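You operate a simulated robot arm through the tools that you are given. There is no shell and no other tool. Be economical: measure what you need, move in short steps, check, and stop when the job is done.

The job below is to be done with a simulated robot arm. You get a single attempt, and the scene is never put back.

TASK
Measure the thin disc, lay the matching shim on it and probe again until the gauge reads nought.
Fine: lift the probe each time before the arm swings. Where these are worked on the way, their far stop is far enough and under half their travel is too little: gauge arm.

Only the result counts: the job must be done as asked and must still hold three seconds after the hand-in. Knocking over, shifting, dropping, spilling or breaking anything else fails it.

THE ROBOT
A 6-joint arm with a two-finger parallel gripper, fixed in place. Base frame: the origin is at the foot of the arm, x ahead of it, y to its left, z up; the work surface is at about z = 0. Readings come in m, degrees, newtons and seconds.
With the tool pointing down near the work surface it reaches from about 0.14 to 0.58 m from the base axis. Its first joint turns from -66.0 to 66.0 degrees. Payload 2.1 kg.
The TCP is the grasp point between the finger pads, 0.03 m short of the fingertips. In the tool frame z runs along the fingers and y along their closing line. The gripper opens to 0.094 m. The fingers are 0.028 m wide and 0.01 m thick; the gripper's body (0.05 by 0.096 m) begins 0.055 m behind the TCP.
Orientation is that of the tool frame in the base frame, as a unit quaternion [x, y, z, w]. With the fingers straight down and closing along the base's y, the tool's x points along the base's -x, its y along +y and its z along -z.

THE INTERFACE
- The arm moves only by the tool servo_tool. Its argument "series" is a list of rows, each a list of 6 numbers: the shift along the tool's x, y, z in units of 25 mm (1.0 is 25 mm), then the turn, a rotation vector about the tool's x, y, z in units of 6 degrees (1.0 is 6 degrees). In form: [[x, y, z, ax, ay, az], ...]. A call has 1 to 12 rows; each row shifts and turns the commanded pose from where the row before left it, along the tool's axes as they then stand. "fingers" is the gripper command, from -1 (fully open) to 1 (shut), values between in proportion, set as the call begins (left out, the last holds). A call with a number of a shift or a turn outside -1 to 1 is refused whole. Each row takes 0.2 s and may step no farther than 0.05 m and 8.6 degrees from the row before; otherwise, or with a gripper value out of range, the whole call is refused. A pose out of reach is approached as far as the arm can. The call stops where the force on the tool passes 40 N (or 10 N more than at its start, if that is more) or the arm is blocked; 0.2 s more then pass. Each finger travels about 0.072 m/s and halts on what it meets, pressing with about 24 N; the grip force reading is that of the motor and also rises with nothing between the fingers. The clock runs only during rows and for 0.2 s after the last one: add rows that do not move to give the fingers time. The reply holds the time, the measured pose of the TCP, the force on the tool along the base axes, the opening and the grip force, in the units named above and with some noise, with the torque about the TCP (base axes, N m) and any sound that the robot's microphone picked up.
- Cameras (640 x 400 px; columns grow to the right, rows downward): "scene" is fixed at [0.0537, -0.3751, 0.4777]; the picture's right is [0.78, -0.63, 0.00], its down [-0.39, -0.49, -0.78] and it looks along [0.49, 0.61, -0.63] (base axes); focal length 214 px, centre (320, 200). "wrist" rides on the gripper at [0.076, 0.014, -0.103] in the tool frame; the picture's right is [-0.18, 0.98, 0.00], its down [-0.75, -0.14, -0.64] and it looks along [-0.63, -0.12, 0.77] (tool axes); focal length 243 px, centre (320, 200). There is no depth. A picture from a camera that has moved, and an enlarged one, comes with that camera's place and axes in the base frame and with its lens.
- snapshot(camera): a new picture of that camera. No time passes.
- close_up(camera, box): a new picture of the part [left, top, right, bottom] of that camera's present view, enlarged. No time passes.
- job_done(): hands the job in; it is judged then, once.

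Go step by step. Nothing tells you positions but the pictures and the camera data: compare them with the known pose of the tool, close in by small moves and look again before you grip or let go. The budget is 120 turns and 76 pictures, counting those below and the enlarged ones. Unless the task says otherwise, let go and move clear before handing in, and close with one line.

The tools are called after "Call:" by a JSON object that holds its "op" and its "data". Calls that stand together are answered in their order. servo_tool: Moves the arm, as the interface text tells. Its arguments: {"type":"object","properties":{"series":{"type":"array"},"fingers":{"type":"number"}},"required":["series"]} The other tools are called the same way: snapshot (camera) takes a picture; close_up (camera, box) takes an enlarged picture of a part of a camera's view; job_done () hands the job in.

At the start:

```text
time_s: 0.0
position: [0.3174, -0.1166, 0.4409]
ee_rot: [0.0, 1.0, 0.0, 0.0]
contact_force: [-0.3, 0.7, 0.1]
wrist_torque: [0.02, 0.01, -0.01]
grip_width: 0.094
grasp_force: 0.0
```

scene: 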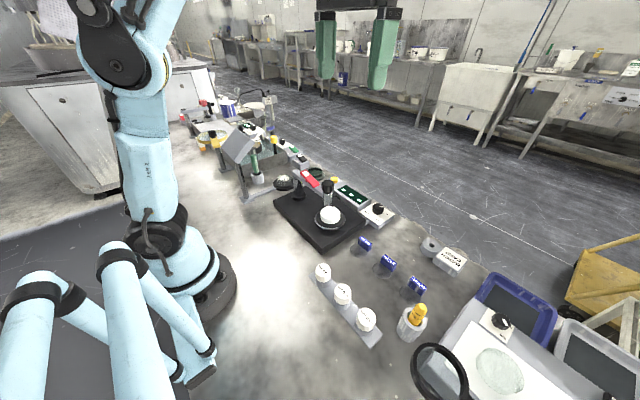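
wrist: 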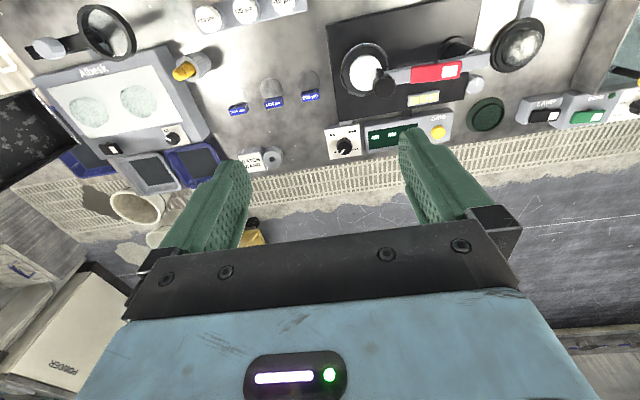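

I see a bench with a gauge station (black plate, gauge arm, red display), three labelled shims or discs and various other items. I'll take enlarged pictures to identify them.

Call:
{"op": "close_up", "data": {"camera": "scene", "box": [250, 150, 410, 250]}}

Call:
{"op": "close_up", "data": {"camera": "scene", "box": [300, 220, 460, 350]}}

Call:
{"op": "close_up", "data": {"camera": "wrist", "box": [310, 0, 560, 160]}}

Call:
{"op": "close_up", "data": {"camera": "wrist", "box": [170, 0, 340, 120]}}

```text
4.00 times, centred on (330, 200) of scene
camera zoom: at [0.0537, -0.3751, 0.4777], right [0.78, -0.63, 0.0], down [-0.39, -0.49, -0.78], along [0.49, 0.61, -0.63], focal length 858 px, centre (280, 200)
```

zoom: 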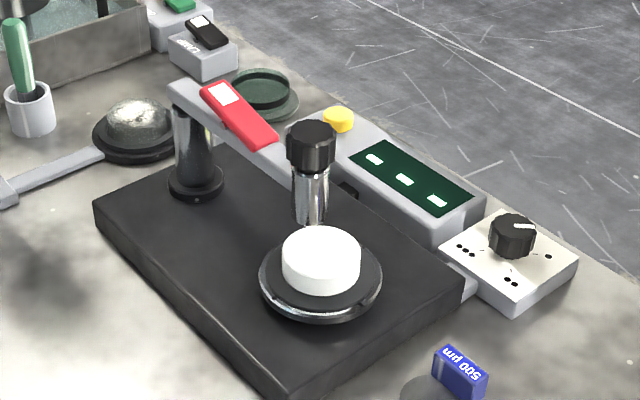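

```text
3.08 times, centred on (380, 285) of scene
camera zoom: at [0.0537, -0.3751, 0.4777], right [0.78, -0.63, 0.0], down [-0.39, -0.49, -0.78], along [0.49, 0.61, -0.63], focal length 660 px, centre (135, -62)
```

zoom: 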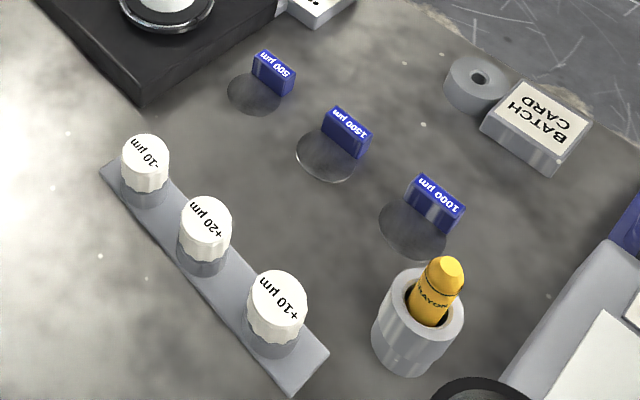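

```text
2.50 times, centred on (435, 80) of wrist
camera zoom: at [0.2419, -0.1009, 0.5426], right [0.18, 0.98, 0.0], down [0.75, -0.14, 0.64], along [0.63, -0.12, -0.77], focal length 606 px, centre (32, 500)
```

zoom: 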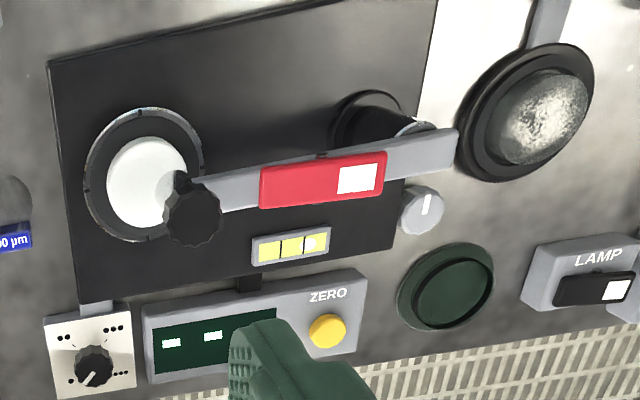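

```text
3.33 times, centred on (255, 60) of wrist
camera zoom: at [0.2419, -0.1009, 0.5426], right [0.18, 0.98, 0.0], down [0.75, -0.14, 0.64], along [0.63, -0.12, -0.77], focal length 809 px, centre (537, 667)
```

zoom: 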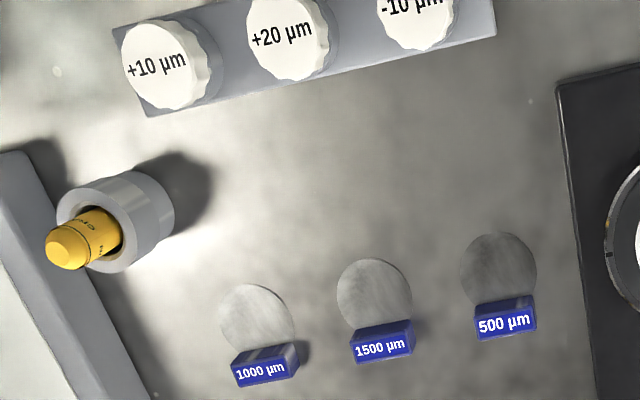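

The probe appears to be raised roughly above the disc at (0.357, -0.04). The display shows dashes. I'll move closer for a better look at the gauge station.

Call:
{"op": "servo_tool", "data": {"series": [[0.386, 0.5, 0.914, 0, 0, 0], [0.386, 0.5, 0.914, 0, 0, 0], [0.386, 0.5, 0.914, 0, 0, 0], [0.386, 0.5, 0.914, 0, 0, 0], [0.386, 0.5, 0.914, 0, 0, 0], [0.386, 0.5, 0.914, 0, 0, 0], [0.386, 0.5, 0.914, 0, 0, 0]], "fingers": 0.0}}

Call:
{"op": "snapshot", "data": {"camera": "wrist"}}

```text
time_s: 1.6
position: [0.249, -0.0274, 0.2802]
ee_rot: [0.0, 1.0, 0.0, 0.0]
contact_force: [-0.3, 1.4, 0.2]
wrist_torque: [-0.03, 0.03, -0.04]
grip_width: 0.0471
grasp_force: 0.0
```

```text
69 pictures are left
camera wrist: at [0.174, -0.0123, 0.382], right [0.18, 0.98, 0.0], down [0.75, -0.14, 0.64], along [0.63, -0.12, -0.77], focal length 243 px, centre (320, 200)
```

wrist: 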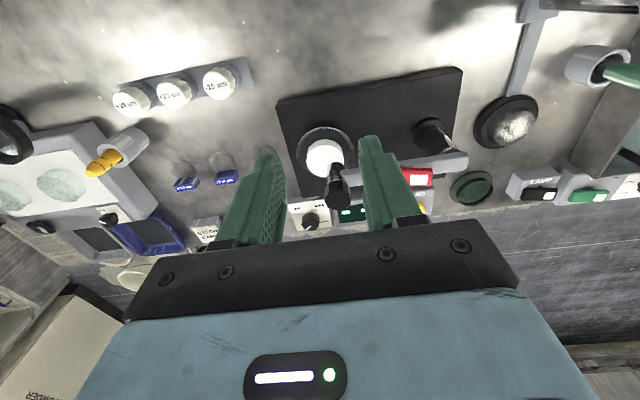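

The fingers hide part of the station, so I'll enlarge this view around the gauge.

Call:
{"op": "close_up", "data": {"camera": "wrist", "box": [270, 60, 480, 220]}}

Call:
{"op": "close_up", "data": {"camera": "scene", "box": [285, 160, 365, 240]}}

Call:
{"op": "close_up", "data": {"camera": "scene", "box": [170, 90, 320, 200]}}

```text
2.50 times, centred on (375, 140) of wrist
camera zoom: at [0.174, -0.0123, 0.382], right [0.18, 0.98, 0.0], down [0.75, -0.14, 0.64], along [0.63, -0.12, -0.77], focal length 606 px, centre (182, 350)
```

zoom: 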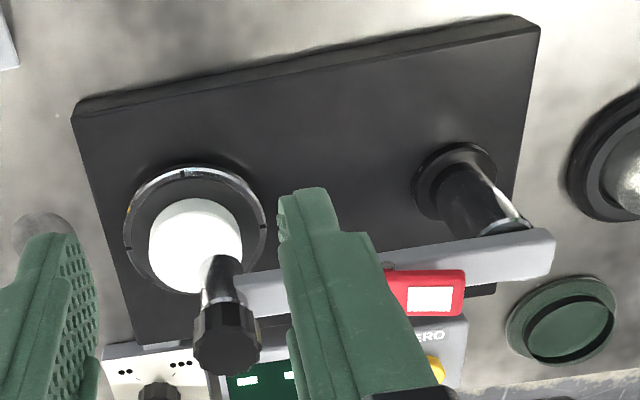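

```text
5.00 times, centred on (325, 200) of scene
camera zoom: at [0.0537, -0.3751, 0.4777], right [0.78, -0.63, 0.0], down [-0.39, -0.49, -0.78], along [0.49, 0.61, -0.63], focal length 1072 px, centre (295, 200)
```

zoom: 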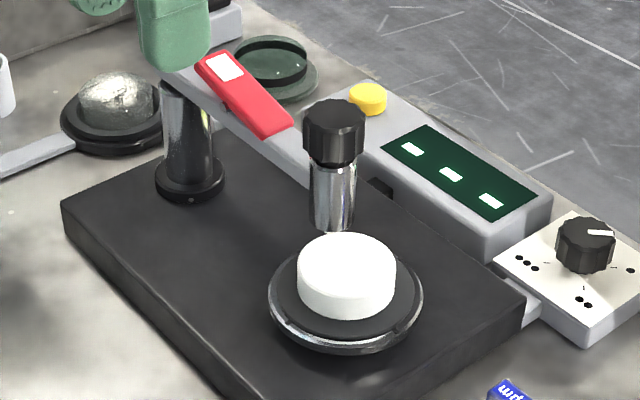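

```text
3.64 times, centred on (245, 145) of scene
camera zoom: at [0.0537, -0.3751, 0.4777], right [0.78, -0.63, 0.0], down [-0.39, -0.49, -0.78], along [0.49, 0.61, -0.63], focal length 780 px, centre (593, 400)
```

zoom: 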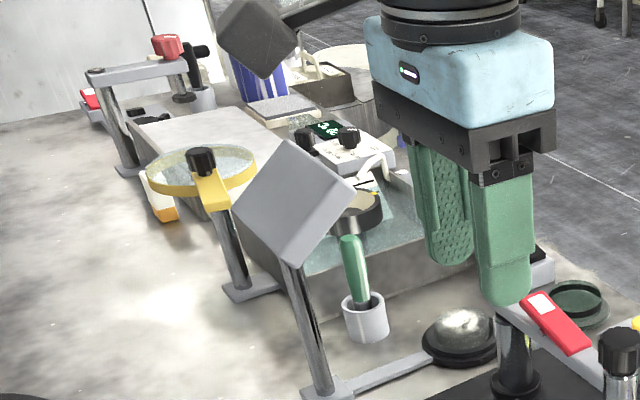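

The gauge post is near (0.356, 0.12), with the arm running along −y to the probe at about (0.357, −0.03). A red lever sits on the arm. I'll raise the tool and open the fingers for a clear, enlarged look at the details.

Call:
{"op": "servo_tool", "data": {"series": [[0.6, 0.5, -0.8, 0, 0, 0], [0.6, 0.5, -0.8, 0, 0, 0], [0.6, 0.5, -0.8, 0, 0, 0], [0, 0, 0, 0, 0, 0]], "fingers": -1}}

Call:
{"op": "close_up", "data": {"camera": "wrist", "box": [200, 60, 440, 210]}}

```text
time_s: 2.6
position: [0.203, 0.0093, 0.3411]
ee_rot: [0.0, 1.0, 0.0, 0.0]
contact_force: [0.2, 0.0, -0.3]
wrist_torque: [-0.01, -0.01, 0.02]
grip_width: 0.0939
grasp_force: 0.1
```

```text
2.67 times, centred on (320, 135) of wrist
camera zoom: at [0.1275, 0.0249, 0.4419], right [0.18, 0.98, 0.0], down [0.75, -0.14, 0.64], along [0.63, -0.12, -0.77], focal length 647 px, centre (320, 373)
```

zoom: 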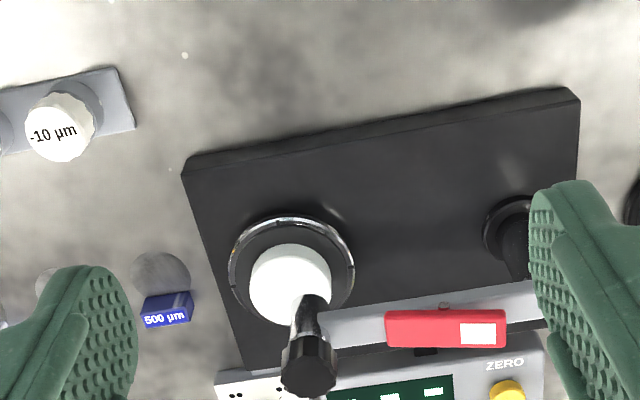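

I'll enlarge the lever and probe once more from the fixed camera.

Call:
{"op": "close_up", "data": {"camera": "scene", "box": [290, 160, 350, 230]}}

Call:
{"op": "close_up", "data": {"camera": "scene", "box": [330, 170, 400, 230]}}

```text
5.71 times, centred on (320, 195) of scene
camera zoom: at [0.0537, -0.3751, 0.4777], right [0.78, -0.63, 0.0], down [-0.39, -0.49, -0.78], along [0.49, 0.61, -0.63], focal length 1226 px, centre (320, 229)
```

zoom: 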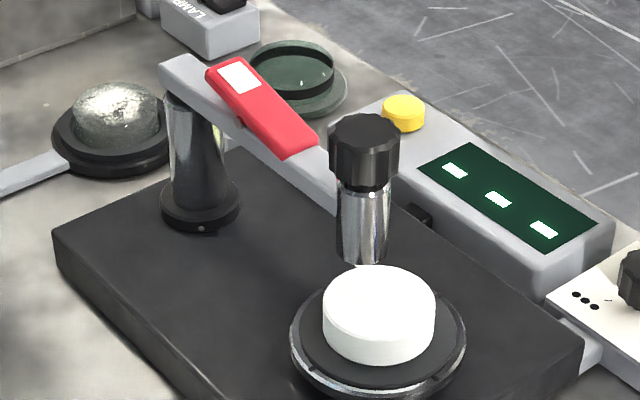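

```text
6.67 times, centred on (365, 200) of scene
camera zoom: at [0.0537, -0.3751, 0.4777], right [0.78, -0.63, 0.0], down [-0.39, -0.49, -0.78], along [0.49, 0.61, -0.63], focal length 1430 px, centre (20, 200)
```

zoom: 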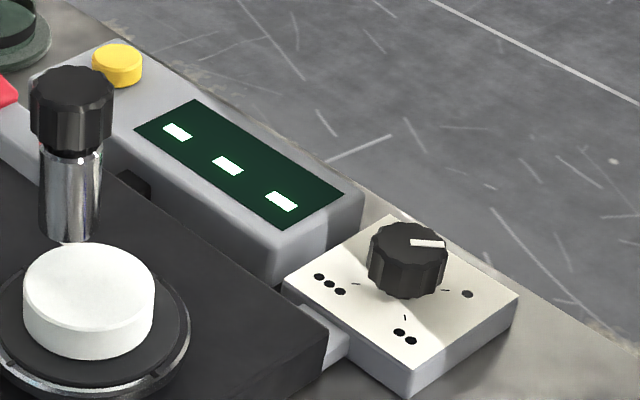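

The lever's tag end looks raised and the probe tip seems just above the disc. I'll hover with closed fingers over the lever's tag end, then check the alignment.

Call:
{"op": "servo_tool", "data": {"series": [[-0.9, 0.366, 0.5, 0, 0, 0], [-0.9, 0.366, 0.5, 0, 0, 0], [-0.9, 0.366, 0.5, 0, 0, 0], [-0.9, 0.366, 0.5, 0, 0, 0], [-0.9, 0.366, 0.5, 0, 0, 0], [-0.9, 0.366, 0.5, 0, 0, 0], [-0.9, 0.366, 0.5, 0, 0, 0]], "fingers": 1}}

Call:
{"op": "close_up", "data": {"camera": "scene", "box": [260, 90, 380, 230]}}

Call:
{"op": "snapshot", "data": {"camera": "wrist"}}

```text
time_s: 4.2
position: [0.3626, 0.0747, 0.2519]
ee_rot: [0.0, 1.0, 0.0, 0.0]
contact_force: [-0.8, -0.6, 0.4]
wrist_torque: [0.02, 0.01, 0.03]
grip_width: 0.0001
grasp_force: 23.7
```

```text
2.86 times, centred on (320, 160) of scene
camera zoom: at [0.0537, -0.3751, 0.4777], right [0.78, -0.63, 0.0], down [-0.39, -0.49, -0.78], along [0.49, 0.61, -0.63], focal length 613 px, centre (320, 314)
```

zoom: 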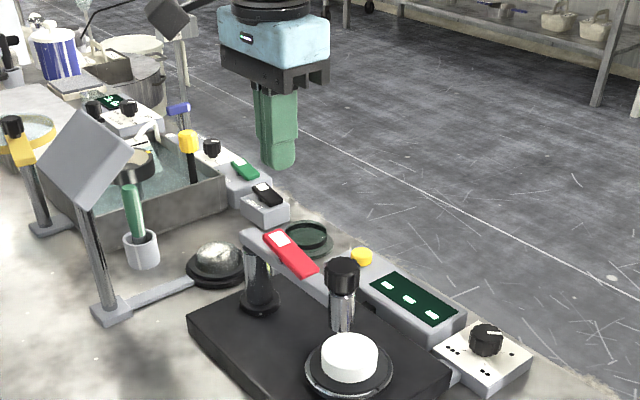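

```text
61 pictures are left
camera wrist: at [0.2877, 0.0881, 0.3537], right [0.18, 0.98, 0.0], down [0.75, -0.14, 0.64], along [0.63, -0.12, -0.77], focal length 243 px, centre (320, 200)
```

wrist: 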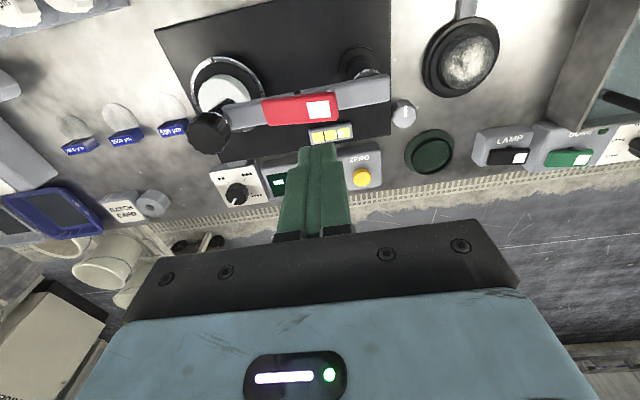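

The fingers sit right above the lever's tag. Before touching anything I'll enlarge the small yellow element and the grey knob beside the gauge.

Call:
{"op": "close_up", "data": {"camera": "wrist", "box": [180, 50, 440, 215]}}

```text
2.42 times, centred on (310, 132) of wrist
camera zoom: at [0.2877, 0.0881, 0.3537], right [0.18, 0.98, 0.0], down [0.75, -0.14, 0.64], along [0.63, -0.12, -0.77], focal length 588 px, centre (344, 364)
```

zoom: 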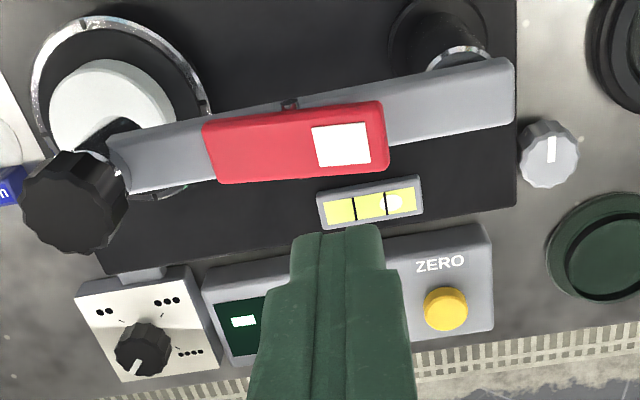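

There is a spirit level with its bubble off to one side, and a grey knob next to it that may be a levelling screw. First I'll lower onto the lever tag and feel for it.

Call:
{"op": "servo_tool", "data": {"series": [[0, -0.1, 1, 0, 0, 0], [0, 0, 1, 0, 0, 0], [0, 0, 0.6, 0, 0, 0]]}}

Call:
{"op": "close_up", "data": {"camera": "scene", "box": [280, 140, 360, 220]}}

```text
time_s: 5.0
position: [0.3611, 0.0697, 0.1895]
ee_rot: [0.0, 1.0, 0.0, -0.001]
contact_force: [0.3, 0.1, 0.6]
wrist_torque: [-0.01, 0.0, -0.01]
grip_width: 0.0
grasp_force: 24.2
```

```text
5.00 times, centred on (320, 180) of scene
camera zoom: at [0.0537, -0.3751, 0.4777], right [0.78, -0.63, 0.0], down [-0.39, -0.49, -0.78], along [0.49, 0.61, -0.63], focal length 1072 px, centre (320, 300)
```

zoom: 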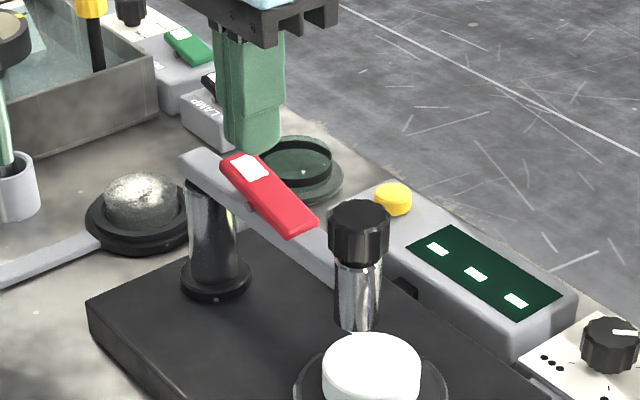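

The tip is still a couple of centimetres above the tag, so I'll continue down slowly.

Call:
{"op": "servo_tool", "data": {"series": [[0, 0, 0.2, 0, 0, 0], [0, 0, 0.2, 0, 0, 0], [0, 0, 0.2, 0, 0, 0], [0, 0, 0.15, 0, 0, 0], [0, 0, 0.15, 0, 0, 0]]}}

Call:
{"op": "close_up", "data": {"camera": "scene", "box": [280, 140, 360, 220]}}

```text
time_s: 6.2
position: [0.3611, 0.0717, 0.1691]
ee_rot: [0.0, 1.0, -0.001, -0.001]
contact_force: [-0.8, 1.2, 11.2]
wrist_torque: [-0.09, 0.01, 0.0]
grip_width: 0.0002
grasp_force: 24.1
stopped in row 5: the force on the tool passed its limit at 46 N (the readings are from after the stop); the commanded pose is now the measured one
```

```text
5.00 times, centred on (320, 180) of scene
camera zoom: at [0.0537, -0.3751, 0.4777], right [0.78, -0.63, 0.0], down [-0.39, -0.49, -0.78], along [0.49, 0.61, -0.63], focal length 1072 px, centre (320, 300)
```

zoom: 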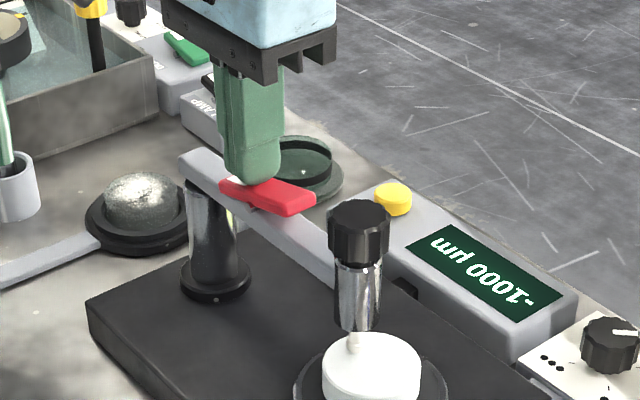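

Pressing the tag lowered the probe and the gauge reads −1000 µm. I'll raise the fingers and see whether the lever latches.

Call:
{"op": "servo_tool", "data": {"series": [[0, 0, -0.5, 0, 0, 0], [0, 0, -1, 0, 0, 0], [0, 0, -0.5, 0, 0, 0]]}}

Call:
{"op": "close_up", "data": {"camera": "scene", "box": [280, 140, 380, 230]}}

Call:
{"op": "close_up", "data": {"camera": "wrist", "box": [180, 30, 440, 200]}}

```text
time_s: 7.0
position: [0.3607, 0.0711, 0.2181]
ee_rot: [0.0, 1.0, 0.0, -0.001]
contact_force: [0.8, -0.1, -0.2]
wrist_torque: [0.01, -0.01, -0.05]
grip_width: 0.0002
grasp_force: 23.7
```

```text
4.44 times, centred on (330, 185) of scene
camera zoom: at [0.0537, -0.3751, 0.4777], right [0.78, -0.63, 0.0], down [-0.39, -0.49, -0.78], along [0.49, 0.61, -0.63], focal length 953 px, centre (276, 267)
```

zoom: 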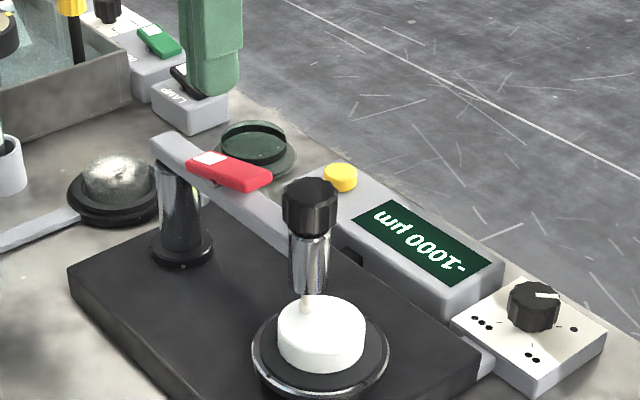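

```text
2.35 times, centred on (310, 115) of wrist
camera zoom: at [0.2863, 0.0856, 0.3196], right [0.18, 0.98, 0.0], down [0.75, -0.14, 0.64], along [0.63, -0.12, -0.77], focal length 571 px, centre (344, 400)
```

zoom: 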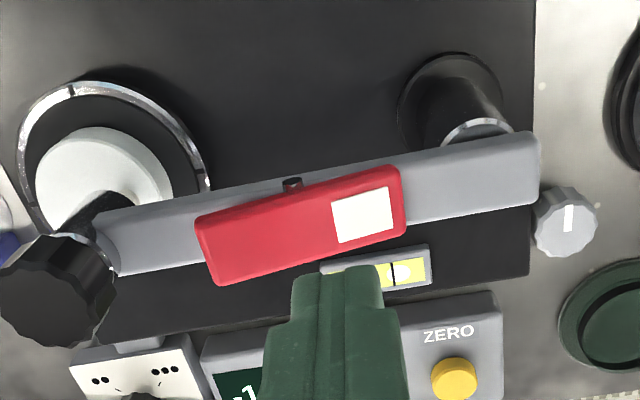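

The lever latches and the reading is −1000 µm, so the 1000 µm shim is the match. Now I'll press the lever's other end (y≈0.03) to lift the probe.

Call:
{"op": "servo_tool", "data": {"series": [[0, -0.8, 0, 0, 0, 0], [0, -0.8, 0, 0, 0, 0], [0, 0, 0.8, 0, 0, 0], [0, 0, 0.6, 0, 0, 0], [0, 0, 0.15, 0, 0, 0], [0, 0, 0.15, 0, 0, 0], [0, 0, 0.15, 0, 0, 0], [0, 0, 0.15, 0, 0, 0]]}}

Call:
{"op": "close_up", "data": {"camera": "scene", "box": [280, 140, 380, 230]}}

```text
time_s: 8.8
position: [0.3615, 0.0315, 0.166]
ee_rot: [0.0, 1.0, -0.001, 0.0]
contact_force: [0.3, 0.1, 0.1]
wrist_torque: [0.01, 0.01, -0.02]
grip_width: 0.0
grasp_force: 23.7
```

```text
4.44 times, centred on (330, 185) of scene
camera zoom: at [0.0537, -0.3751, 0.4777], right [0.78, -0.63, 0.0], down [-0.39, -0.49, -0.78], along [0.49, 0.61, -0.63], focal length 953 px, centre (276, 267)
```

zoom: 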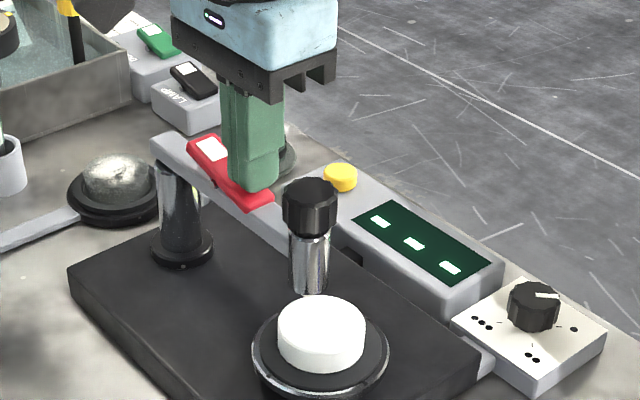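

The probe is lifted and the display shows dashes. Next I'll place the closed fingers on the far side (+x) of the arm between lever and probe, and look before pulling it toward the robot.

Call:
{"op": "servo_tool", "data": {"series": [[0, 0, -1, 0, 0, 0], [0, 0, -0.6, 0, 0, 0], [-0.9, -0.63, 0, 0, 0, 0], [-0.9, -0.63, 0, 0, 0, 0], [0, 0, 1, 0, 0, 0], [0, 0, 1, 0, 0, 0], [0, 0, 0.7, 0, 0, 0]]}}

Call:
{"op": "close_up", "data": {"camera": "scene", "box": [280, 130, 380, 230]}}

Call:
{"op": "snapshot", "data": {"camera": "wrist"}}

```text
time_s: 10.4
position: [0.4052, -0.0008, 0.1386]
ee_rot: [0.0, 1.0, 0.0, -0.002]
contact_force: [1.2, 0.5, 0.8]
wrist_torque: [0.01, -0.01, -0.01]
grip_width: 0.0001
grasp_force: 23.9
```

```text
4.00 times, centred on (330, 180) of scene
camera zoom: at [0.0537, -0.3751, 0.4777], right [0.78, -0.63, 0.0], down [-0.39, -0.49, -0.78], along [0.49, 0.61, -0.63], focal length 858 px, centre (280, 280)
```

zoom: 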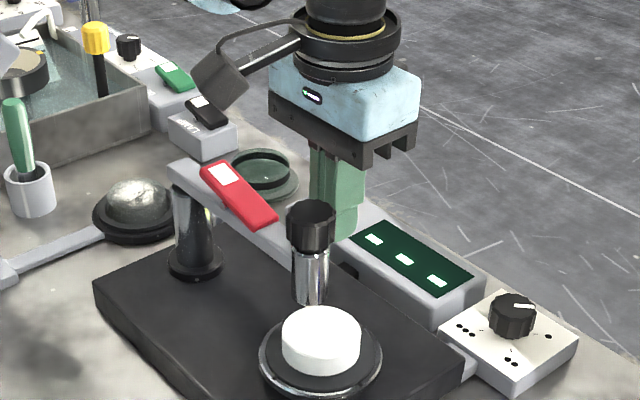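

```text
53 pictures are left
camera wrist: at [0.3305, 0.0142, 0.2413], right [0.18, 0.98, 0.0], down [0.75, -0.14, 0.64], along [0.63, -0.12, -0.77], focal length 243 px, centre (320, 200)
```

wrist: 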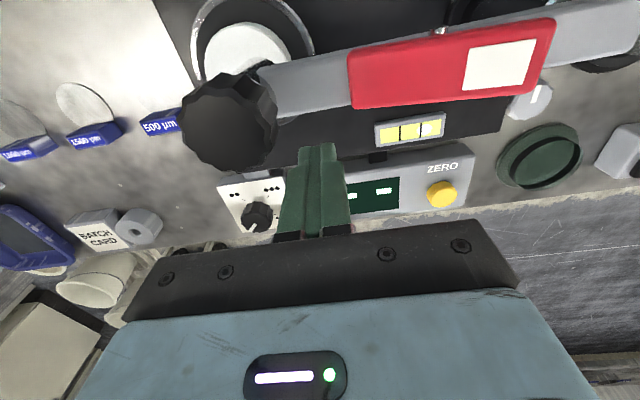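

The finger is beside the arm, beyond it. I'll pull gently toward −x in small steps.

Call:
{"op": "servo_tool", "data": {"series": [[0.2, 0, 0, 0, 0, 0], [0.2, 0, 0, 0, 0, 0], [0.2, 0, 0, 0, 0, 0], [0.2, 0, 0, 0, 0, 0], [0.2, 0, 0, 0, 0, 0], [0.2, 0, 0, 0, 0, 0], [0.2, 0, 0, 0, 0, 0]]}}

Call:
{"op": "close_up", "data": {"camera": "scene", "box": [280, 130, 380, 230]}}

```text
time_s: 12.1
position: [0.3706, -0.0002, 0.14]
ee_rot: [0.0, 1.0, -0.002, -0.002]
contact_force: [0.8, -1.3, 0.1]
wrist_torque: [-0.01, -0.03, 0.02]
grip_width: 0.0
grasp_force: 24.3
```

```text
4.00 times, centred on (330, 180) of scene
camera zoom: at [0.0537, -0.3751, 0.4777], right [0.78, -0.63, 0.0], down [-0.39, -0.49, -0.78], along [0.49, 0.61, -0.63], focal length 858 px, centre (280, 280)
```

zoom: 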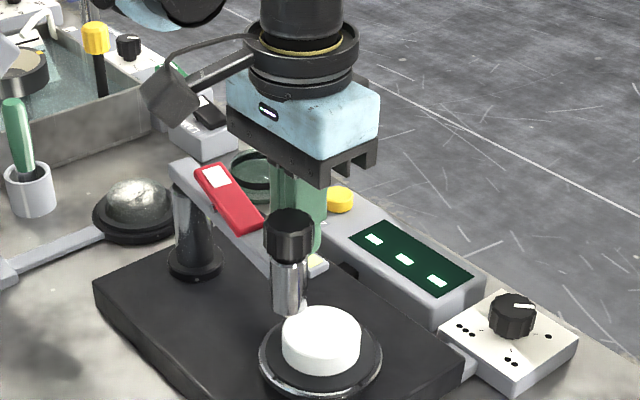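

The arm swings freely toward −x. I'll follow its arc to about 45° and look again.

Call:
{"op": "servo_tool", "data": {"series": [[0.36, -0.06, 0, 0, 0, 0], [0.36, -0.06, 0, 0, 0, 0], [0.41, 0.06, 0, 0, 0, 0], [0.41, 0.06, 0, 0, 0, 0], [0.42, 0.06, 0, 0, 0, 0], [0.39, 0.17, 0, 0, 0, 0], [0.39, 0.17, 0, 0, 0, 0], [0.4, 0.17, 0, 0, 0, 0]]}}

Call:
{"op": "snapshot", "data": {"camera": "scene"}}

```text
time_s: 13.8
position: [0.2932, 0.0129, 0.1406]
ee_rot: [0.0, 1.0, -0.001, -0.001]
contact_force: [0.3, 0.5, -0.5]
wrist_torque: [-0.02, -0.01, 0.03]
grip_width: 0.0001
grasp_force: 24.4
```

```text
51 pictures are left
```

scene: 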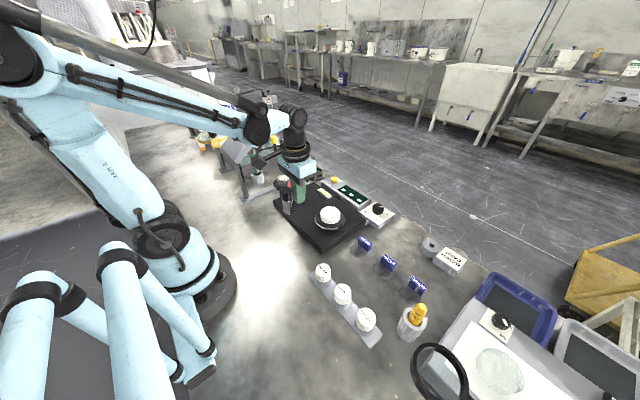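

The arm is at about 45°, so I'll continue gently toward the far stop.

Call:
{"op": "servo_tool", "data": {"series": [[0.35, 0.28, 0, 0, 0, 0], [0.35, 0.3, 0, 0, 0, 0], [0.36, 0.32, 0, 0, 0, 0], [0.26, 0.36, 0, 0, 0, 0], [0.26, 0.38, 0, 0, 0, 0], [0.26, 0.4, 0, 0, 0, 0]]}}

Call:
{"op": "close_up", "data": {"camera": "scene", "box": [220, 100, 370, 240]}}

Call:
{"op": "snapshot", "data": {"camera": "wrist"}}

```text
time_s: 14.8
position: [0.2657, 0.0364, 0.1388]
ee_rot: [0.004, 1.0, -0.011, 0.007]
contact_force: [3.5, -5.9, -0.5]
wrist_torque: [-0.1, -0.03, 0.07]
grip_width: 0.0
grasp_force: 24.0
stopped in row 4: the force on the tool passed its limit at 55 N (the readings are from after the stop); the commanded pose is now the measured one
```

```text
2.86 times, centred on (295, 170) of scene
camera zoom: at [0.0537, -0.3751, 0.4777], right [0.78, -0.63, 0.0], down [-0.39, -0.49, -0.78], along [0.49, 0.61, -0.63], focal length 613 px, centre (391, 286)
```

zoom: 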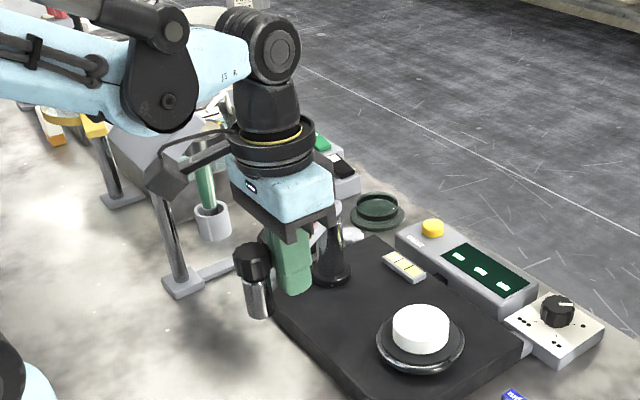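

```text
49 pictures are left
camera wrist: at [0.1898, 0.0543, 0.2401], right [0.19, 0.98, -0.02], down [0.74, -0.13, 0.66], along [0.64, -0.14, -0.76], focal length 243 px, centre (320, 200)
```

wrist: 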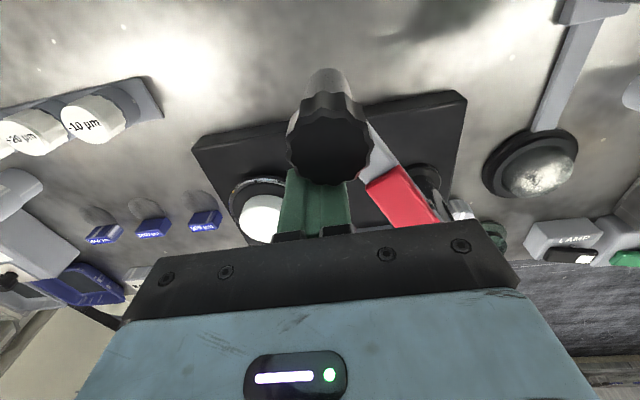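

The arm has reached its far stop (~60°), clear of the disc. I'll back off, rise and go look at the 1000 µm shim.

Call:
{"op": "servo_tool", "data": {"series": [[-0.3, -0.5, 0, 0, 0, 0], [-0.2, -0.4, -0.3, 0, 0, 0], [0, 0, -1, 0, 0, 0], [0, 0, -1, 0, 0, 0], [0, 0, -1, 0, 0, 0], [0, 0, -1, 0, 0, 0], [-0.4, -1, 0, 0, 0, 0], [-0.4, -1, 0, 0, 0, 0], [-0.4, -1, 0, 0, 0, 0], [-0.4, -1, 0, 0, 0, 0], [-0.4, -1, 0, 0, 0, 0], [-0.4, -1, 0, 0, 0, 0]], "fingers": -1}}

Call:
{"op": "servo_tool", "data": {"series": [[0, -1, 0, 0, 0, 0], [0, -1, 0, 0, 0, 0], [0, -1, 0, 0, 0, 0], [0, -1, 0, 0, 0, 0], [0, -1, 0, 0, 0, 0], [0, -1, 0, 0, 0, 0]]}}

Call:
{"op": "snapshot", "data": {"camera": "wrist"}}

Call:
{"op": "close_up", "data": {"camera": "scene", "box": [260, 140, 400, 250]}}

```text
time_s: 17.4
position: [0.3367, -0.1332, 0.2527]
ee_rot: [0.002, 1.0, -0.009, 0.006]
contact_force: [1.1, 0.1, 0.0]
wrist_torque: [-0.02, 0.02, -0.03]
grip_width: 0.0937
grasp_force: 0.2
```

```text
time_s: 18.9
position: [0.3346, -0.2847, 0.2535]
ee_rot: [0.003, 1.0, -0.009, 0.006]
contact_force: [-0.4, 0.4, 0.9]
wrist_torque: [0.02, -0.01, 0.01]
grip_width: 0.0941
grasp_force: 0.0
```

```text
48 pictures are left
camera wrist: at [0.2594, -0.2678, 0.3544], right [0.19, 0.98, -0.02], down [0.74, -0.13, 0.65], along [0.64, -0.14, -0.76], focal length 243 px, centre (320, 200)
```

wrist: 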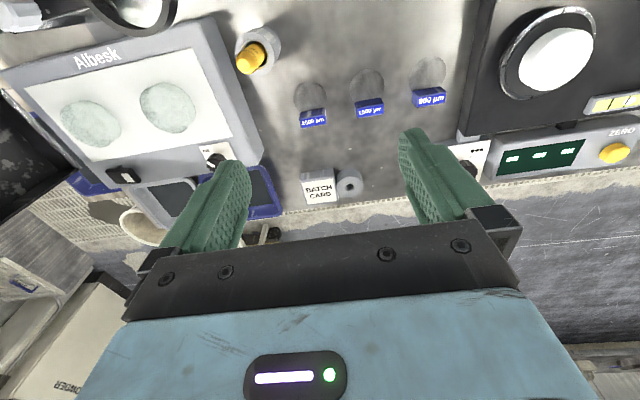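

```text
3.64 times, centred on (330, 195) of scene
camera zoom: at [0.0537, -0.3751, 0.4777], right [0.78, -0.63, 0.0], down [-0.39, -0.49, -0.78], along [0.49, 0.61, -0.63], focal length 780 px, centre (284, 218)
```

zoom: 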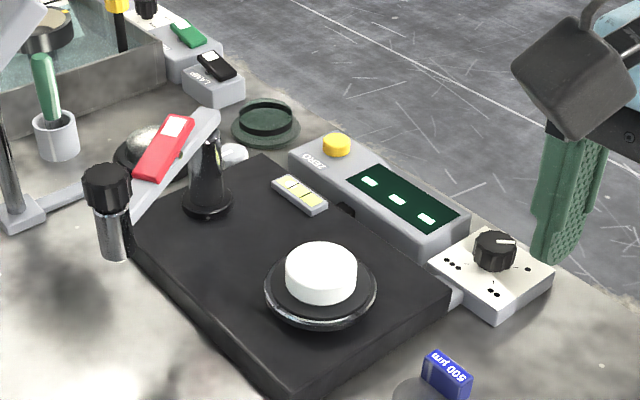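

The arm now stands clear of the disc. I'll straighten the small tilt in the tool and enlarge the shims.

Call:
{"op": "servo_tool", "data": {"series": [[0, 0, 0, -0.172, 0.115, -0.057], [0, 0, 0, 0, 0, 0]]}}

Call:
{"op": "close_up", "data": {"camera": "wrist", "box": [260, 40, 460, 150]}}

Call:
{"op": "close_up", "data": {"camera": "scene", "box": [340, 220, 450, 310]}}

```text
time_s: 19.4
position: [0.3351, -0.2848, 0.2537]
ee_rot: [0.0, 1.0, 0.0, 0.0]
contact_force: [-0.2, 0.1, -0.2]
wrist_torque: [0.03, -0.02, 0.0]
grip_width: 0.094
grasp_force: 0.0
```

```text
3.20 times, centred on (360, 95) of wrist
camera zoom: at [0.2602, -0.2695, 0.3555], right [0.18, 0.98, 0.0], down [0.75, -0.14, 0.64], along [0.63, -0.12, -0.77], focal length 776 px, centre (192, 536)
```

zoom: 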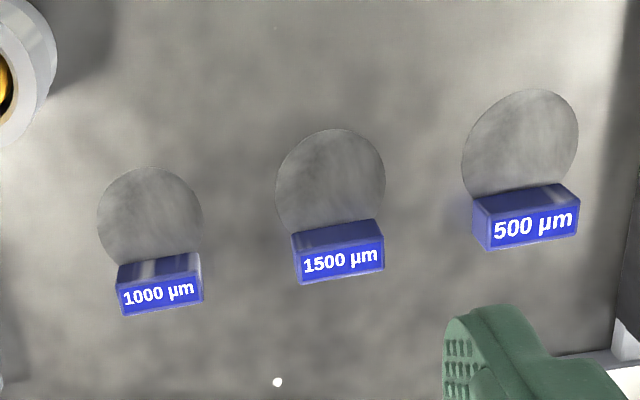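

```text
4.44 times, centred on (395, 265) of scene
camera zoom: at [0.0537, -0.3751, 0.4777], right [0.78, -0.63, 0.0], down [-0.39, -0.49, -0.78], along [0.49, 0.61, -0.63], focal length 953 px, centre (-13, -89)
```

zoom: 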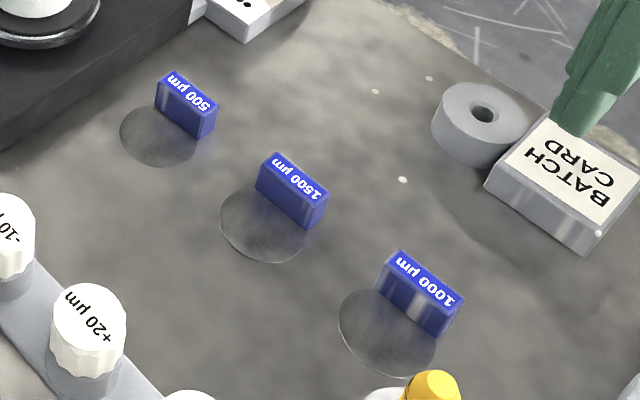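

The 1000 µm shim's tab is at about x 0.387–0.398, y −0.308, z up to 0.027, and about 37 mm wide along y. I'll hover above it with the fingers part-open and check.

Call:
{"op": "servo_tool", "data": {"series": [[-0.61, -0.243, 0.8, 0, 0, 0], [-0.61, -0.243, 0.8, 0, 0, 0], [-0.61, -0.243, 0.8, 0, 0, 0], [-0.61, -0.243, 0.8, 0, 0, 0], [0, 0, 1, 0, 0, 0], [0, 0, 1, 0, 0, 0], [0, 0, 1, 0, 0, 0], [0, 0, 0, 0, 0, 0]], "fingers": -0.28}}

Call:
{"op": "snapshot", "data": {"camera": "wrist"}}

Call:
{"op": "close_up", "data": {"camera": "scene", "box": [340, 200, 460, 310]}}

```text
time_s: 21.2
position: [0.3965, -0.3097, 0.098]
ee_rot: [0.0, 1.0, 0.001, 0.0]
contact_force: [0.6, 0.1, 0.4]
wrist_torque: [0.03, -0.01, 0.0]
grip_width: 0.06
grasp_force: 0.0
```

```text
44 pictures are left
camera wrist: at [0.3221, -0.2941, 0.2005], right [0.18, 0.98, 0.0], down [0.75, -0.14, 0.64], along [0.63, -0.12, -0.77], focal length 243 px, centre (320, 200)
```

wrist: 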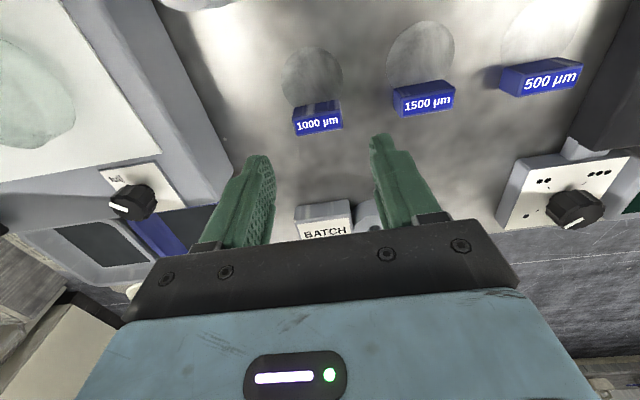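

```text
3.64 times, centred on (400, 255) of scene
camera zoom: at [0.0537, -0.3751, 0.4777], right [0.78, -0.63, 0.0], down [-0.39, -0.49, -0.78], along [0.49, 0.61, -0.63], focal length 780 px, centre (29, 0)
```

zoom: 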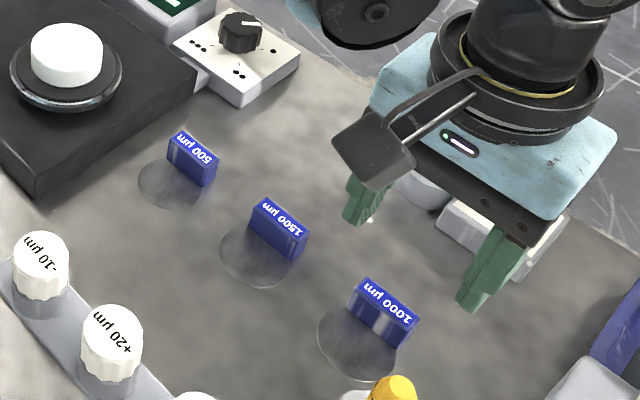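

The alignment matches (tab at 0.393, −0.309). I'll lower and grip.

Call:
{"op": "servo_tool", "data": {"series": [[0.1, 0.02, 0.8, 0, 0, 0], [0, 0, 0.8, 0, 0, 0], [0, 0, 0.6, 0, 0, 0], [0, 0, 0.24, 0, 0, 0]]}}

Call:
{"op": "servo_tool", "data": {"series": [[0, 0, 0, 0, 0, 0], [0, 0, 0, 0, 0, 0], [0, 0, 0, 0, 0, 0]], "fingers": 1}}

Call:
{"op": "snapshot", "data": {"camera": "wrist"}}

```text
time_s: 22.2
position: [0.3934, -0.3079, 0.0378]
ee_rot: [0.0, 1.0, 0.0, 0.001]
contact_force: [0.7, -0.1, -0.6]
wrist_torque: [0.01, 0.0, 0.03]
grip_width: 0.06
grasp_force: 0.2
```

```text
time_s: 23.1
position: [0.3928, -0.3078, 0.0395]
ee_rot: [0.0, 1.0, 0.0, 0.0]
contact_force: [-0.4, 0.1, -0.9]
wrist_torque: [-0.02, 0.0, -0.02]
grip_width: 0.0371
grasp_force: 23.9
```

```text
42 pictures are left
camera wrist: at [0.3182, -0.2928, 0.1396], right [0.18, 0.98, 0.0], down [0.75, -0.14, 0.64], along [0.63, -0.12, -0.77], focal length 243 px, centre (320, 200)
```

wrist: 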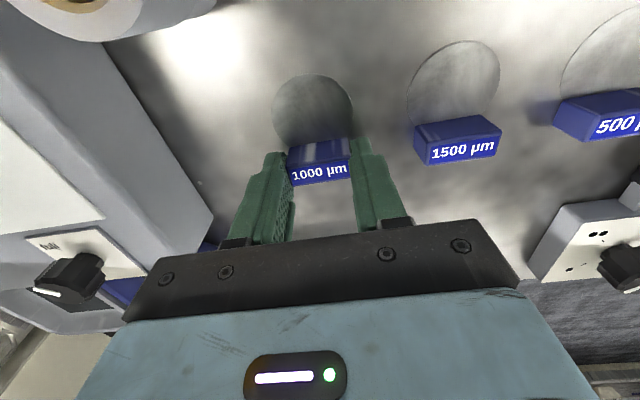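

The tab is held at 37 mm. I'll lift and check how the shim hangs.

Call:
{"op": "servo_tool", "data": {"series": [[0, 0, -0.4, 0, 0, 0], [0, 0, -0.8, 0, 0, 0], [0, 0, -1, 0, 0, 0], [0, 0, -1, 0, 0, 0], [0, 0, -1, 0, 0, 0], [0, 0, -1, 0, 0, 0]]}}

Call:
{"op": "close_up", "data": {"camera": "scene", "box": [340, 160, 460, 310]}}

Call:
{"op": "snapshot", "data": {"camera": "wrist"}}

```text
time_s: 24.4
position: [0.3934, -0.3075, 0.1685]
ee_rot: [0.0, 1.0, 0.0, 0.001]
contact_force: [-0.4, -0.1, -0.6]
wrist_torque: [0.03, -0.03, 0.01]
grip_width: 0.0369
grasp_force: 24.3
```

```text
2.67 times, centred on (400, 235) of scene
camera zoom: at [0.0537, -0.3751, 0.4777], right [0.78, -0.63, 0.0], down [-0.39, -0.49, -0.78], along [0.49, 0.61, -0.63], focal length 572 px, centre (107, 107)
```

zoom: 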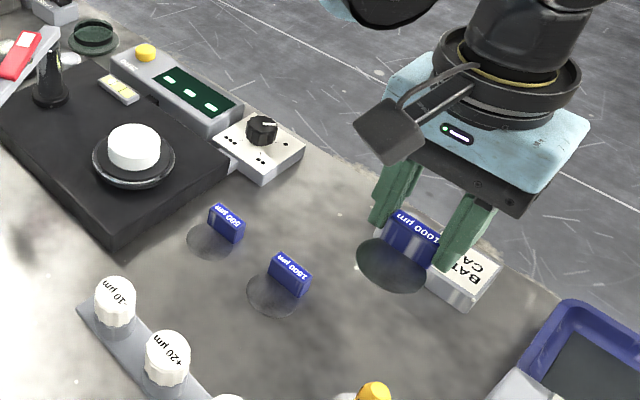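

```text
40 pictures are left
camera wrist: at [0.3181, -0.2922, 0.2698], right [0.18, 0.98, 0.0], down [0.75, -0.14, 0.64], along [0.63, -0.12, -0.77], focal length 243 px, centre (320, 200)
```

wrist: 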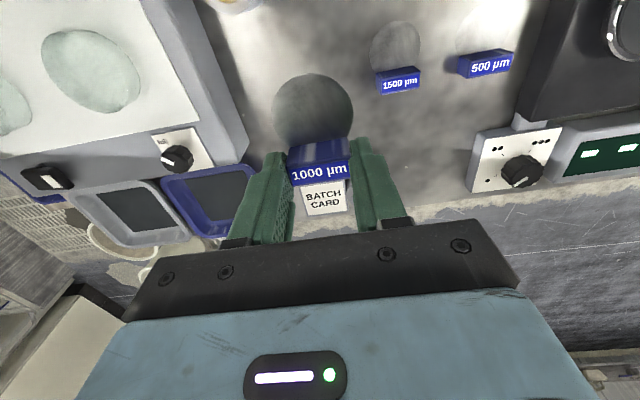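

The grip is firm and level. I'll carry the shim over to the white disc at safe height and look.

Call:
{"op": "servo_tool", "data": {"series": [[0.034, 0.965, 0, 0, 0, 0], [0.034, 0.965, 0, 0, 0, 0], [0.034, 0.965, 0, 0, 0, 0], [0.034, 0.965, 0, 0, 0, 0], [0.034, 0.965, 0, 0, 0, 0], [0.034, 0.965, 0, 0, 0, 0], [0.034, 0.965, 0, 0, 0, 0], [0.034, 0.965, 0, 0, 0, 0], [0.034, 0.965, 0, 0, 0, 0], [0.034, 0.965, 0, 0, 0, 0], [0.034, 0.965, 0, 0, 0, 0]]}}

Call:
{"op": "snapshot", "data": {"camera": "wrist"}}

Call:
{"op": "close_up", "data": {"camera": "scene", "box": [270, 120, 400, 250]}}

```text
time_s: 26.9
position: [0.3824, -0.0429, 0.1691]
ee_rot: [0.0, 1.0, 0.001, 0.001]
contact_force: [-0.7, 0.2, 0.0]
wrist_torque: [-0.01, -0.03, -0.01]
grip_width: 0.0372
grasp_force: 23.9
```

```text
39 pictures are left
camera wrist: at [0.3077, -0.0273, 0.2699], right [0.18, 0.98, 0.0], down [0.75, -0.14, 0.64], along [0.63, -0.12, -0.77], focal length 243 px, centre (320, 200)
```

wrist: 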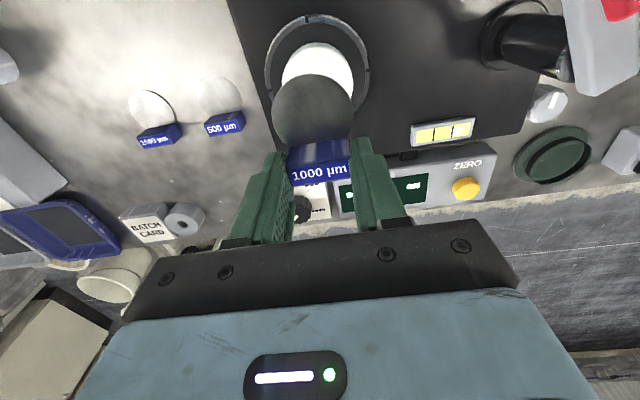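

```text
3.08 times, centred on (335, 185) of scene
camera zoom: at [0.0537, -0.3751, 0.4777], right [0.78, -0.63, 0.0], down [-0.39, -0.49, -0.78], along [0.49, 0.61, -0.63], focal length 660 px, centre (274, 246)
```

zoom: 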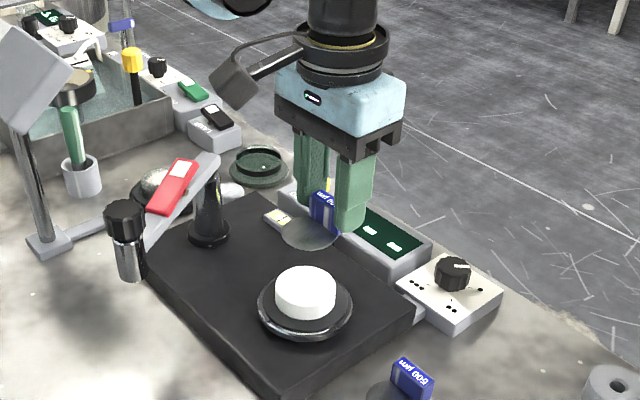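

I'll enlarge to find the disc's top rim relative to the shim.

Call:
{"op": "close_up", "data": {"camera": "wrist", "box": [250, 0, 390, 100]}}

Call:
{"op": "close_up", "data": {"camera": "scene", "box": [310, 165, 360, 205]}}

Call:
{"op": "close_up", "data": {"camera": "scene", "box": [310, 190, 360, 240]}}

```text
4.00 times, centred on (320, 50) of wrist
camera zoom: at [0.3077, -0.0273, 0.2699], right [0.18, 0.98, 0.0], down [0.75, -0.14, 0.64], along [0.63, -0.12, -0.77], focal length 970 px, centre (320, 800)
```

zoom: 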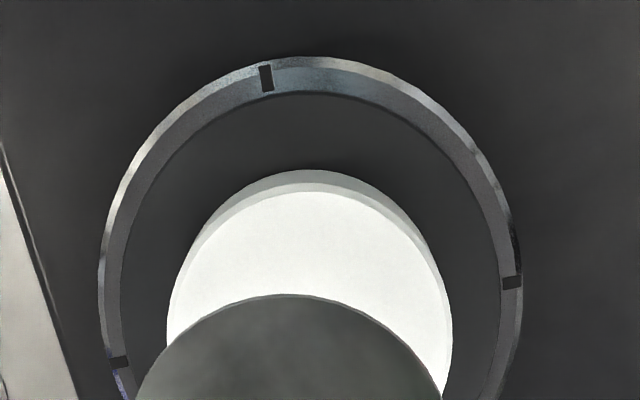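

```text
10.00 times, centred on (335, 185) of scene
camera zoom: at [0.0537, -0.3751, 0.4777], right [0.78, -0.63, 0.0], down [-0.39, -0.49, -0.78], along [0.49, 0.61, -0.63], focal length 2145 px, centre (170, 350)
```

zoom: 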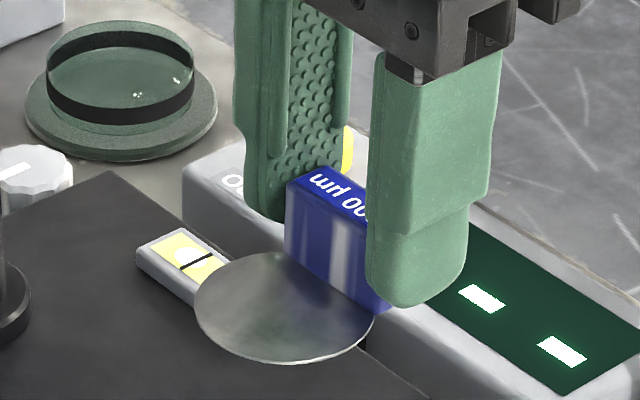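

```text
8.00 times, centred on (335, 215) of scene
camera zoom: at [0.0537, -0.3751, 0.4777], right [0.78, -0.63, 0.0], down [-0.39, -0.49, -0.78], along [0.49, 0.61, -0.63], focal length 1716 px, centre (200, 80)
```

zoom: 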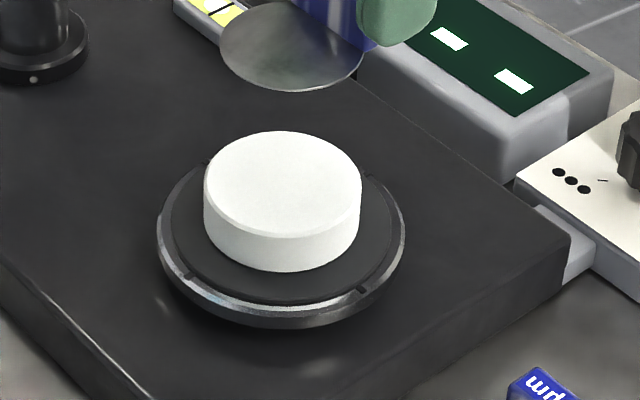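

The disc's top centre is about (0.359, −0.040, 0.056). I'll shift a few millimetres and lower to about 2 cm above it.

Call:
{"op": "servo_tool", "data": {"series": [[-0.15, 0.07, 0.7, 0, 0, 0], [0, 0, 0.7, 0, 0, 0], [0, 0, 0.6, 0, 0, 0], [0, 0, 0, 0, 0, 0]]}}

Call:
{"op": "close_up", "data": {"camera": "wrist", "box": [220, 20, 420, 180]}}

Call:
{"op": "close_up", "data": {"camera": "scene", "box": [300, 170, 370, 240]}}

```text
time_s: 27.9
position: [0.3864, -0.0412, 0.1187]
ee_rot: [0.0, 1.0, 0.0, 0.0]
contact_force: [0.3, -0.6, -1.1]
wrist_torque: [0.0, -0.01, -0.02]
grip_width: 0.0372
grasp_force: 24.0
```

```text
2.50 times, centred on (320, 100) of wrist
camera zoom: at [0.3109, -0.0258, 0.2198], right [0.18, 0.98, 0.0], down [0.75, -0.14, 0.64], along [0.63, -0.12, -0.77], focal length 606 px, centre (320, 450)
```

zoom: 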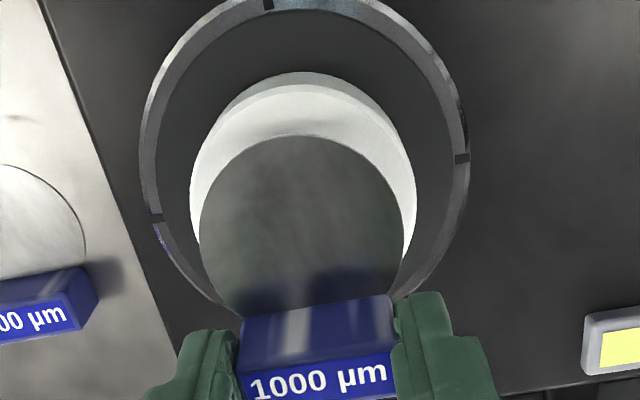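

```text
5.71 times, centred on (335, 205) of scene
camera zoom: at [0.0537, -0.3751, 0.4777], right [0.78, -0.63, 0.0], down [-0.39, -0.49, -0.78], along [0.49, 0.61, -0.63], focal length 1226 px, centre (234, 171)
```

zoom: 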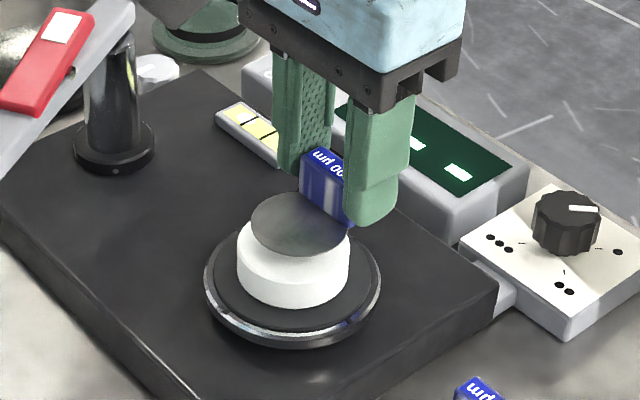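

The shim is centred over the disc. I'll lower until close, then creep in small steps watching the force.

Call:
{"op": "servo_tool", "data": {"series": [[0.03, 0.02, 0.3, 0, 0, 0], [0, 0, 0.2, 0, 0, 0], [0, 0, 0.06, 0, 0, 0], [0, 0, 0, 0, 0, 0]]}}

Call:
{"op": "close_up", "data": {"camera": "scene", "box": [310, 180, 360, 230]}}

```text
time_s: 28.9
position: [0.387, -0.0407, 0.1042]
ee_rot: [0.0, 1.0, 0.0, 0.0]
contact_force: [-1.9, 0.6, 17.1]
wrist_torque: [-0.04, 0.14, 0.0]
grip_width: 0.037
grasp_force: 24.0
```

```text
8.00 times, centred on (335, 205) of scene
camera zoom: at [0.0537, -0.3751, 0.4777], right [0.78, -0.63, 0.0], down [-0.39, -0.49, -0.78], along [0.49, 0.61, -0.63], focal length 1716 px, centre (200, 160)
```

zoom: 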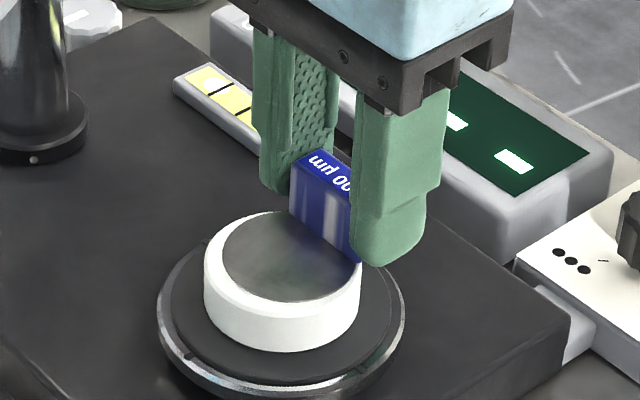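

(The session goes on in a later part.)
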